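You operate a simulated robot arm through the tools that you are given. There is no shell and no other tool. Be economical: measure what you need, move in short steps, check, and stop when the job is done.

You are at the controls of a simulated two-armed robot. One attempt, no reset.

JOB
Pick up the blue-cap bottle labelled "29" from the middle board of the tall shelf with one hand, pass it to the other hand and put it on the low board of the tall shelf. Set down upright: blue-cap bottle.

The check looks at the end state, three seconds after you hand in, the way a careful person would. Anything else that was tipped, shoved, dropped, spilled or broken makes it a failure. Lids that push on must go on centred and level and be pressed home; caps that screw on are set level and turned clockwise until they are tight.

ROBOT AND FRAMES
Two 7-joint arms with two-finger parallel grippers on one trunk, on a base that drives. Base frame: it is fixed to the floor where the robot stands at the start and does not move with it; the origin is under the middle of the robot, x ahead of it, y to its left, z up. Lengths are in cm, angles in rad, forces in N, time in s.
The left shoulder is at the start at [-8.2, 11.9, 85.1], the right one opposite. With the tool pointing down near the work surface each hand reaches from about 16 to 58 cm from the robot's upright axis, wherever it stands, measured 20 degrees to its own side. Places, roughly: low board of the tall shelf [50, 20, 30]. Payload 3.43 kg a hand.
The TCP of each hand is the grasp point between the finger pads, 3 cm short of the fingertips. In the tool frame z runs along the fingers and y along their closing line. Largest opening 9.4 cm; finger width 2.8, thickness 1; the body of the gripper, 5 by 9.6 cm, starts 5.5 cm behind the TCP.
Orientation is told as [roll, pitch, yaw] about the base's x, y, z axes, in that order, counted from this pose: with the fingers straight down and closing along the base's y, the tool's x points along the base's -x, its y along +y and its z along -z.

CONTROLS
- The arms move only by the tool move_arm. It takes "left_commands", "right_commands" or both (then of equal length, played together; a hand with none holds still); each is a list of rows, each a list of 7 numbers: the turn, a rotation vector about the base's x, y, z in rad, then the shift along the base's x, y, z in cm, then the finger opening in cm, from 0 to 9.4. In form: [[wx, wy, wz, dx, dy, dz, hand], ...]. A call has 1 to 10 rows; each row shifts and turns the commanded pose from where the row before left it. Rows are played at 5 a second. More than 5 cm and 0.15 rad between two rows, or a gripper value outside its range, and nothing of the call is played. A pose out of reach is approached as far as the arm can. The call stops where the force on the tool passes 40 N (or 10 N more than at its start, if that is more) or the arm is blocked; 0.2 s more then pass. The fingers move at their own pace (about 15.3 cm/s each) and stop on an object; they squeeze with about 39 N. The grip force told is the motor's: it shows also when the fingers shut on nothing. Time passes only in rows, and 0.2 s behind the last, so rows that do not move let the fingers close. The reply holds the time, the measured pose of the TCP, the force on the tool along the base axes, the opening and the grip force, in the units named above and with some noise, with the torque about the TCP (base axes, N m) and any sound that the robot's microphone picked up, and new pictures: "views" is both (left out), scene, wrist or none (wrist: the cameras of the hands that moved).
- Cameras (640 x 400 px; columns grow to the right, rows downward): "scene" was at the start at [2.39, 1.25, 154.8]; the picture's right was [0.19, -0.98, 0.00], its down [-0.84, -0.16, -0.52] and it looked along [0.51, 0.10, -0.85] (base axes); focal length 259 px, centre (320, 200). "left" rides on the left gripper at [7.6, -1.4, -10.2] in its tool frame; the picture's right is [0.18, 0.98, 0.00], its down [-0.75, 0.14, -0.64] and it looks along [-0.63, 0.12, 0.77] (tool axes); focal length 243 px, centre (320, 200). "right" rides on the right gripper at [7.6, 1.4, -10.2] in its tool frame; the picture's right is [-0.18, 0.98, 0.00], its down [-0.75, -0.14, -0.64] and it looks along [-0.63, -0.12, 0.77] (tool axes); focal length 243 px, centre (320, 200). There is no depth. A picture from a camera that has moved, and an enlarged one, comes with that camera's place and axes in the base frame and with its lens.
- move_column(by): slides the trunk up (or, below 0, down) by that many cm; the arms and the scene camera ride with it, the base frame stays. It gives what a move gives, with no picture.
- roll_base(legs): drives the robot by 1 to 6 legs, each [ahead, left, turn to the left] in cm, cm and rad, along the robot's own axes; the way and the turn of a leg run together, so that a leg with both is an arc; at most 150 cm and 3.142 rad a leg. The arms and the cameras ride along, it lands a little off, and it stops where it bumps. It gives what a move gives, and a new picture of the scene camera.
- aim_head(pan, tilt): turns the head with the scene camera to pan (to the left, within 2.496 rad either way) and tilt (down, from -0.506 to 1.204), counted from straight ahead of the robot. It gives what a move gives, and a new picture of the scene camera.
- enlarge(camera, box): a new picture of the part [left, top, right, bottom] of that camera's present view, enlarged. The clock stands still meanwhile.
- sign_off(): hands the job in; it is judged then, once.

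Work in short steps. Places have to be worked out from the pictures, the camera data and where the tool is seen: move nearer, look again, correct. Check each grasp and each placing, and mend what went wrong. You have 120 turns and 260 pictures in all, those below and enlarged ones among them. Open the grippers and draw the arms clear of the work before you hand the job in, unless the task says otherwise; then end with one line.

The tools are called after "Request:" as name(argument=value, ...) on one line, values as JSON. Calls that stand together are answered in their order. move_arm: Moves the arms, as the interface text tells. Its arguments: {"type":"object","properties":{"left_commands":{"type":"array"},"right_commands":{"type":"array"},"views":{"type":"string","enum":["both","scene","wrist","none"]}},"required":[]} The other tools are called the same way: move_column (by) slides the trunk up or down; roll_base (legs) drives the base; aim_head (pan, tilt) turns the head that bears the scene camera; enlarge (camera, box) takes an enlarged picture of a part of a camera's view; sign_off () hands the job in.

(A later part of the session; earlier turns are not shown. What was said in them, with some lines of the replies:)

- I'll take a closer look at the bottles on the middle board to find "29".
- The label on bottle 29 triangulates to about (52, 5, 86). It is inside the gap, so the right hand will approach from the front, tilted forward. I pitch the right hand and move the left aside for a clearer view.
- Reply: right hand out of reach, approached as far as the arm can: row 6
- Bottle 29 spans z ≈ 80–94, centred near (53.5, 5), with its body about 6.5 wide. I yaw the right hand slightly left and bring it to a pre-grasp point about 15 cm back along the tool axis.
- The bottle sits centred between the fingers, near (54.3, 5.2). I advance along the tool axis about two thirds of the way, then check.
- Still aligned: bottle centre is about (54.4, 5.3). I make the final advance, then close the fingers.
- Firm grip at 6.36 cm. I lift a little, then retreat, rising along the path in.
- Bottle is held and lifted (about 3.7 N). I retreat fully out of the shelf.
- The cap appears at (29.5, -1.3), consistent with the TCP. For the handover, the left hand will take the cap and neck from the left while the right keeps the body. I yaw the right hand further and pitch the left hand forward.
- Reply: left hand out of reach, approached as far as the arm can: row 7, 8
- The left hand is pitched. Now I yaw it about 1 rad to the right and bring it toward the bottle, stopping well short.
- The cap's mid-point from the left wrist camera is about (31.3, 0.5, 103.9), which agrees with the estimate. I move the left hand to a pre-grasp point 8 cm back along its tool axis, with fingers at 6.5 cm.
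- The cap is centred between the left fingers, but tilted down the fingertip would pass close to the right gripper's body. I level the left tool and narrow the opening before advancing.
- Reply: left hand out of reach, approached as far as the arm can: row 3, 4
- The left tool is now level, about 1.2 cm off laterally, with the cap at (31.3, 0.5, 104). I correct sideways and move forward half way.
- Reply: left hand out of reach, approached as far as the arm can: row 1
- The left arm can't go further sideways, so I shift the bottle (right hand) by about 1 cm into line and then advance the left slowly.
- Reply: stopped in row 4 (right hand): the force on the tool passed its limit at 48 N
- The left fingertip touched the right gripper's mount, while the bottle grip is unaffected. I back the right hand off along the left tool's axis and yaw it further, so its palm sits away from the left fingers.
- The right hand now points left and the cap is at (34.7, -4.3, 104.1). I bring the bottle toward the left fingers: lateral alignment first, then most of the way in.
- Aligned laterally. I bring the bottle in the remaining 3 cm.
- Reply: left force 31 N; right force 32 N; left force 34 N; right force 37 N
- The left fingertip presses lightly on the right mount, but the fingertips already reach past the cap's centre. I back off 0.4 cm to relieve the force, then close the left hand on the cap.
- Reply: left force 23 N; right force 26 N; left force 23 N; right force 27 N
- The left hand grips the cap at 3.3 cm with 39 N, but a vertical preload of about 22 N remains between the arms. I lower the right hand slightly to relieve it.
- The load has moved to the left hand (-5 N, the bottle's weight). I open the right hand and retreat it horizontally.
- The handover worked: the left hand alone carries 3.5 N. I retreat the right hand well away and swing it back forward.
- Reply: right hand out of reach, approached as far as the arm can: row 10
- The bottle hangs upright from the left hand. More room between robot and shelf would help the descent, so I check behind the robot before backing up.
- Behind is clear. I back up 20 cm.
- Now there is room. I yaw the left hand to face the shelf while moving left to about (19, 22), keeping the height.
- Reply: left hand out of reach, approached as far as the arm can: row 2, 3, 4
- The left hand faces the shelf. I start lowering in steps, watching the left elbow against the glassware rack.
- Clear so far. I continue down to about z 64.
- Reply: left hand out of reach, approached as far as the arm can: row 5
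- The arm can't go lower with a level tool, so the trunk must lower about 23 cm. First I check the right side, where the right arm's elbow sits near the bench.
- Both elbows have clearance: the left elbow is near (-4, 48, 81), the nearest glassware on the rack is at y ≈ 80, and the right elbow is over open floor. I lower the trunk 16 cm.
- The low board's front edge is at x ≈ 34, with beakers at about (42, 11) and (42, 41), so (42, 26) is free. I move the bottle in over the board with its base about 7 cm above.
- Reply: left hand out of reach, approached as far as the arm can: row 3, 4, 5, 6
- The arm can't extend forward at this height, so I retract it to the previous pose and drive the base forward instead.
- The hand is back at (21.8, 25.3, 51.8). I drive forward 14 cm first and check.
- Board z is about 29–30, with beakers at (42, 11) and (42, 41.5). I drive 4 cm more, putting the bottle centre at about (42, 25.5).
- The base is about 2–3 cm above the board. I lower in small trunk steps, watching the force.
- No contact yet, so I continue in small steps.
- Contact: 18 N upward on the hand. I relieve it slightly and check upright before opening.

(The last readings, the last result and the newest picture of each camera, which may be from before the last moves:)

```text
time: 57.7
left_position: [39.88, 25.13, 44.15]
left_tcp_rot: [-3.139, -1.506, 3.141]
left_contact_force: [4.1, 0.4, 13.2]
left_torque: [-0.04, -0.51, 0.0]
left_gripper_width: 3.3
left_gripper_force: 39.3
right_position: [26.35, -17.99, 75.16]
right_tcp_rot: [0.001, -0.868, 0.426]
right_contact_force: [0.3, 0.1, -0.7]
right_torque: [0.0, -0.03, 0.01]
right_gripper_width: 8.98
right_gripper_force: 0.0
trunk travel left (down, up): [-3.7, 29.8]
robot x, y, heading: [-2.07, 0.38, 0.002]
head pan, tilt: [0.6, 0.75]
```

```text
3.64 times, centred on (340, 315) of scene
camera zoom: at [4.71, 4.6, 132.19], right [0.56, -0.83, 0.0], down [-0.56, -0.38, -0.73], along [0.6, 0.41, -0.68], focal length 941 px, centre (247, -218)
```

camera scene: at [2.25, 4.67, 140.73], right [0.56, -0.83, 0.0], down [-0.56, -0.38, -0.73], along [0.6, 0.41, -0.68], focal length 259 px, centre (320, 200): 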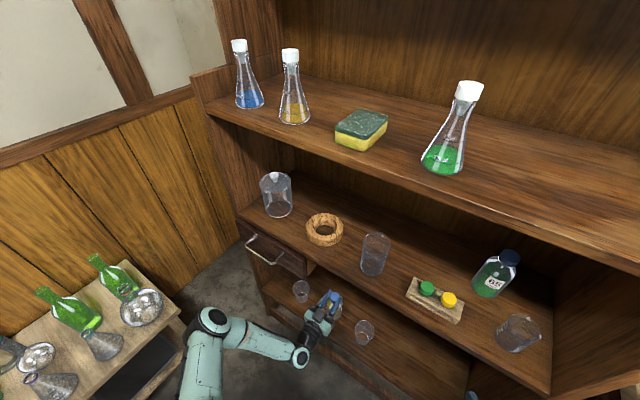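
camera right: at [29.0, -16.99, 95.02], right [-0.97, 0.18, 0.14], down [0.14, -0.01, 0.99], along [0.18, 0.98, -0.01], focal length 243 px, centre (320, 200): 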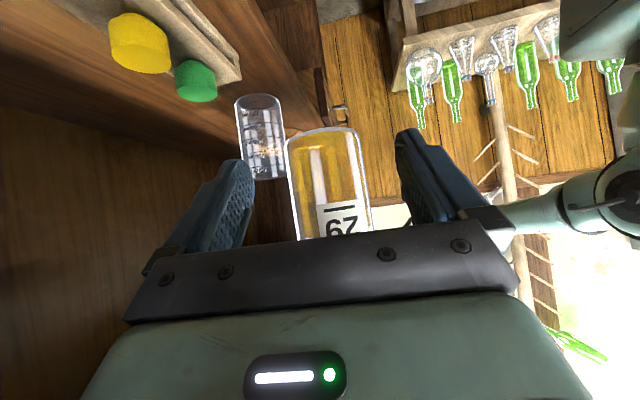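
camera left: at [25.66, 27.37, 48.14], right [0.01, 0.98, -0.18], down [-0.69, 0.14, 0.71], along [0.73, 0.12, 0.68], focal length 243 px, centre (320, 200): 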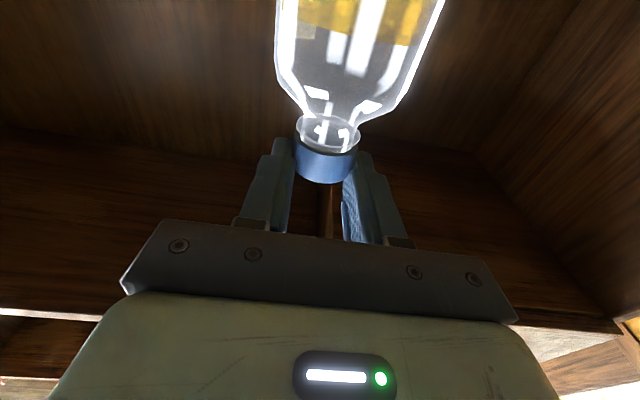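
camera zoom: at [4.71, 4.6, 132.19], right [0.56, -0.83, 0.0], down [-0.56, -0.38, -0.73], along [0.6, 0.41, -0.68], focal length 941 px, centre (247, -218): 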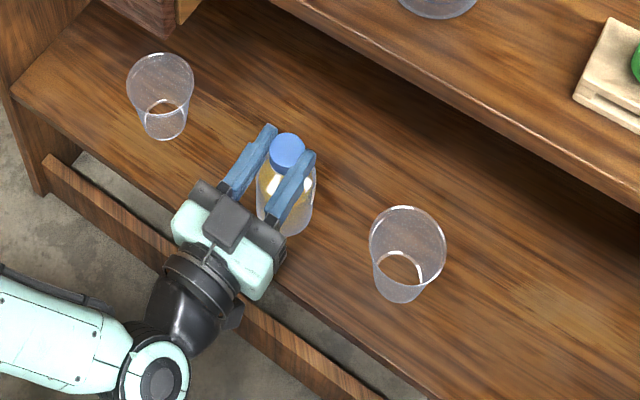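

The bottle stands on the board. I open the left hand gradually without moving.

Request:
move_arm(left_commands=[[0, 0, 0, 0, 0, 0, 3.6], [0, 0, 0, 0, 0, 0, 4.2], [0, 0, 0, 0, 0, 0, 5.2], [0, 0, 0, 0, 0, 0, 6], [0, 0, 0, 0, 0, 0, 6]], views="both")

Request:
enlarge(camera="scene", box=[280, 260, 400, 370])

```text
time: 58.9
left_position: [39.73, 25.25, 44.12]
left_tcp_rot: [-3.131, -1.507, 3.13]
left_contact_force: [-0.5, 0.3, 0.0]
left_torque: [0.01, 0.03, 0.01]
left_gripper_width: 6.02
left_gripper_force: 0.1
right_position: [26.42, -17.98, 75.03]
right_tcp_rot: [0.001, -0.869, 0.426]
right_contact_force: [-0.2, -0.7, -0.3]
right_torque: [0.0, -0.01, -0.01]
right_gripper_width: 9.0
right_gripper_force: 0.0
trunk travel left (down, up): [-3.7, 29.8]
robot x, y, heading: [-1.85, -0.08, -0.0]
head pan, tilt: [0.6, 0.75]
camera scene: at [4.78, 4.65, 132.18], right [0.56, -0.83, 0.0], down [-0.56, -0.38, -0.73], along [0.6, 0.41, -0.68], focal length 259 px, centre (320, 200)
camera left: at [30.02, 23.94, 35.7], right [0.01, 0.98, -0.18], down [-0.69, 0.14, 0.71], along [0.73, 0.12, 0.68], focal length 243 px, centre (320, 200)
```

scene: 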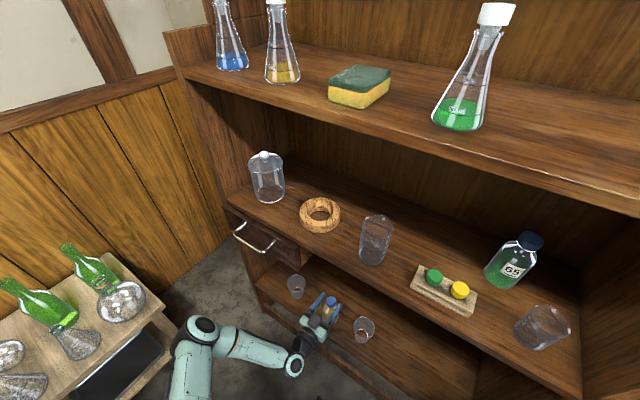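
left: 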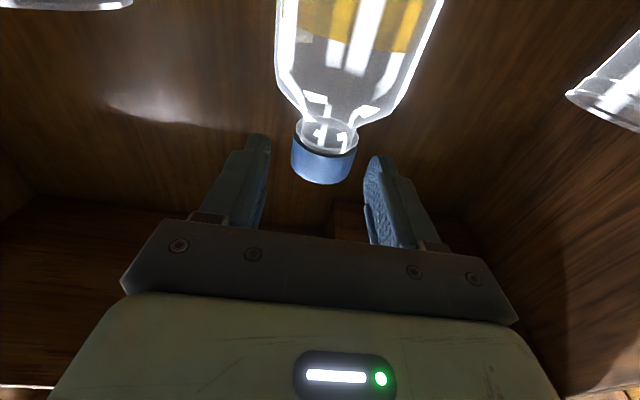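

```text
3.64 times, centred on (340, 315) of scene
camera zoom: at [4.78, 4.65, 132.18], right [0.56, -0.83, 0.0], down [-0.56, -0.38, -0.73], along [0.6, 0.41, -0.68], focal length 941 px, centre (247, -218)
```

zoom: 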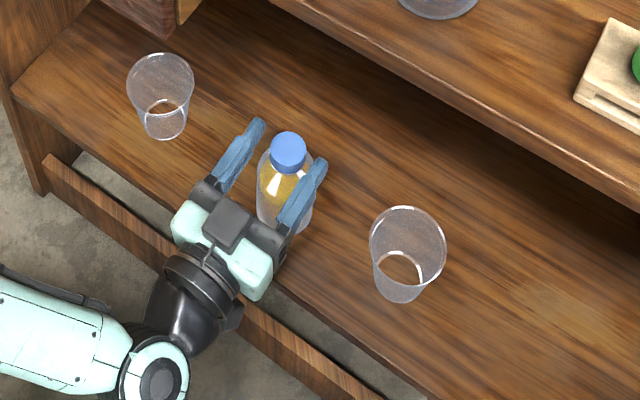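

The bottle stands free between the open fingers with zero force. I back the robot straight out.

Request:
roll_base(legs=[[-20, 0, 0]])

Request:
enlarge(camera="scene", box=[260, 180, 500, 340])

```text
time: 60.5
left_position: [19.98, 25.32, 44.03]
left_tcp_rot: [-3.13, -1.508, 3.128]
left_contact_force: [1.1, 0.2, 0.5]
left_torque: [0.02, 0.02, 0.02]
left_gripper_width: 6.01
left_gripper_force: 0.1
right_position: [6.47, -17.9, 74.94]
right_tcp_rot: [0.004, -0.869, 0.426]
right_contact_force: [-0.3, 0.3, -0.2]
right_torque: [-0.01, 0.01, -0.01]
right_gripper_width: 8.97
right_gripper_force: 0.0
trunk travel left (down, up): [-3.7, 29.8]
robot x, y, heading: [-21.8, -0.23, -0.003]
head pan, tilt: [0.6, 0.75]
camera scene: at [-15.15, 4.69, 132.18], right [0.56, -0.83, 0.0], down [-0.56, -0.38, -0.73], along [0.6, 0.41, -0.68], focal length 259 px, centre (320, 200)
```

scene: 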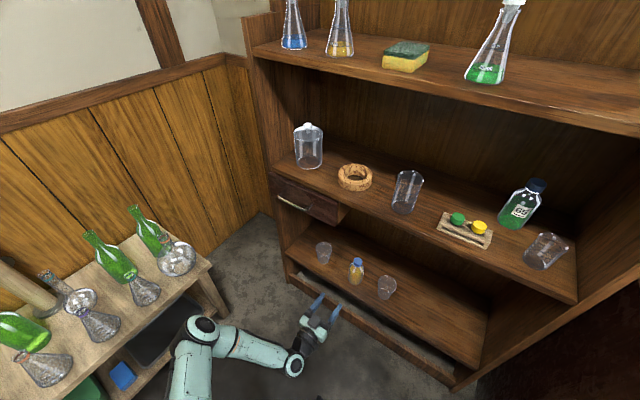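

```text
2.50 times, centred on (380, 260) of scene
camera zoom: at [-15.15, 4.69, 132.18], right [0.56, -0.83, 0.0], down [-0.56, -0.38, -0.73], along [0.6, 0.41, -0.68], focal length 647 px, centre (170, 50)
```

zoom: 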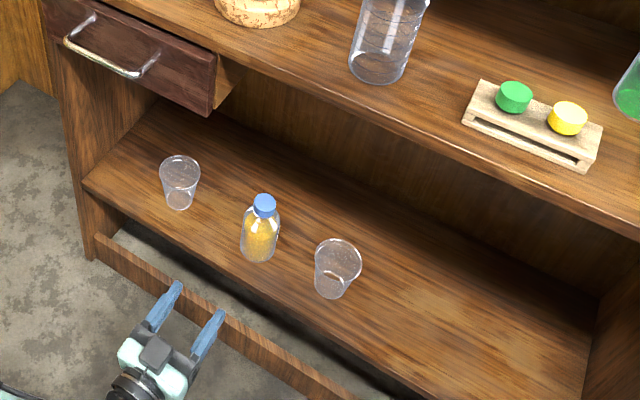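

The bottle stands upright on the low board, everything else is undisturbed, and the arms are clear with grippers open. I hand in.

Request:
sign_off()

```text
The job is handed in.
```

Bottle 29 went from the right hand to the left and now stands upright on the low board between the two beakers; nothing else looked disturbed when I handed in.
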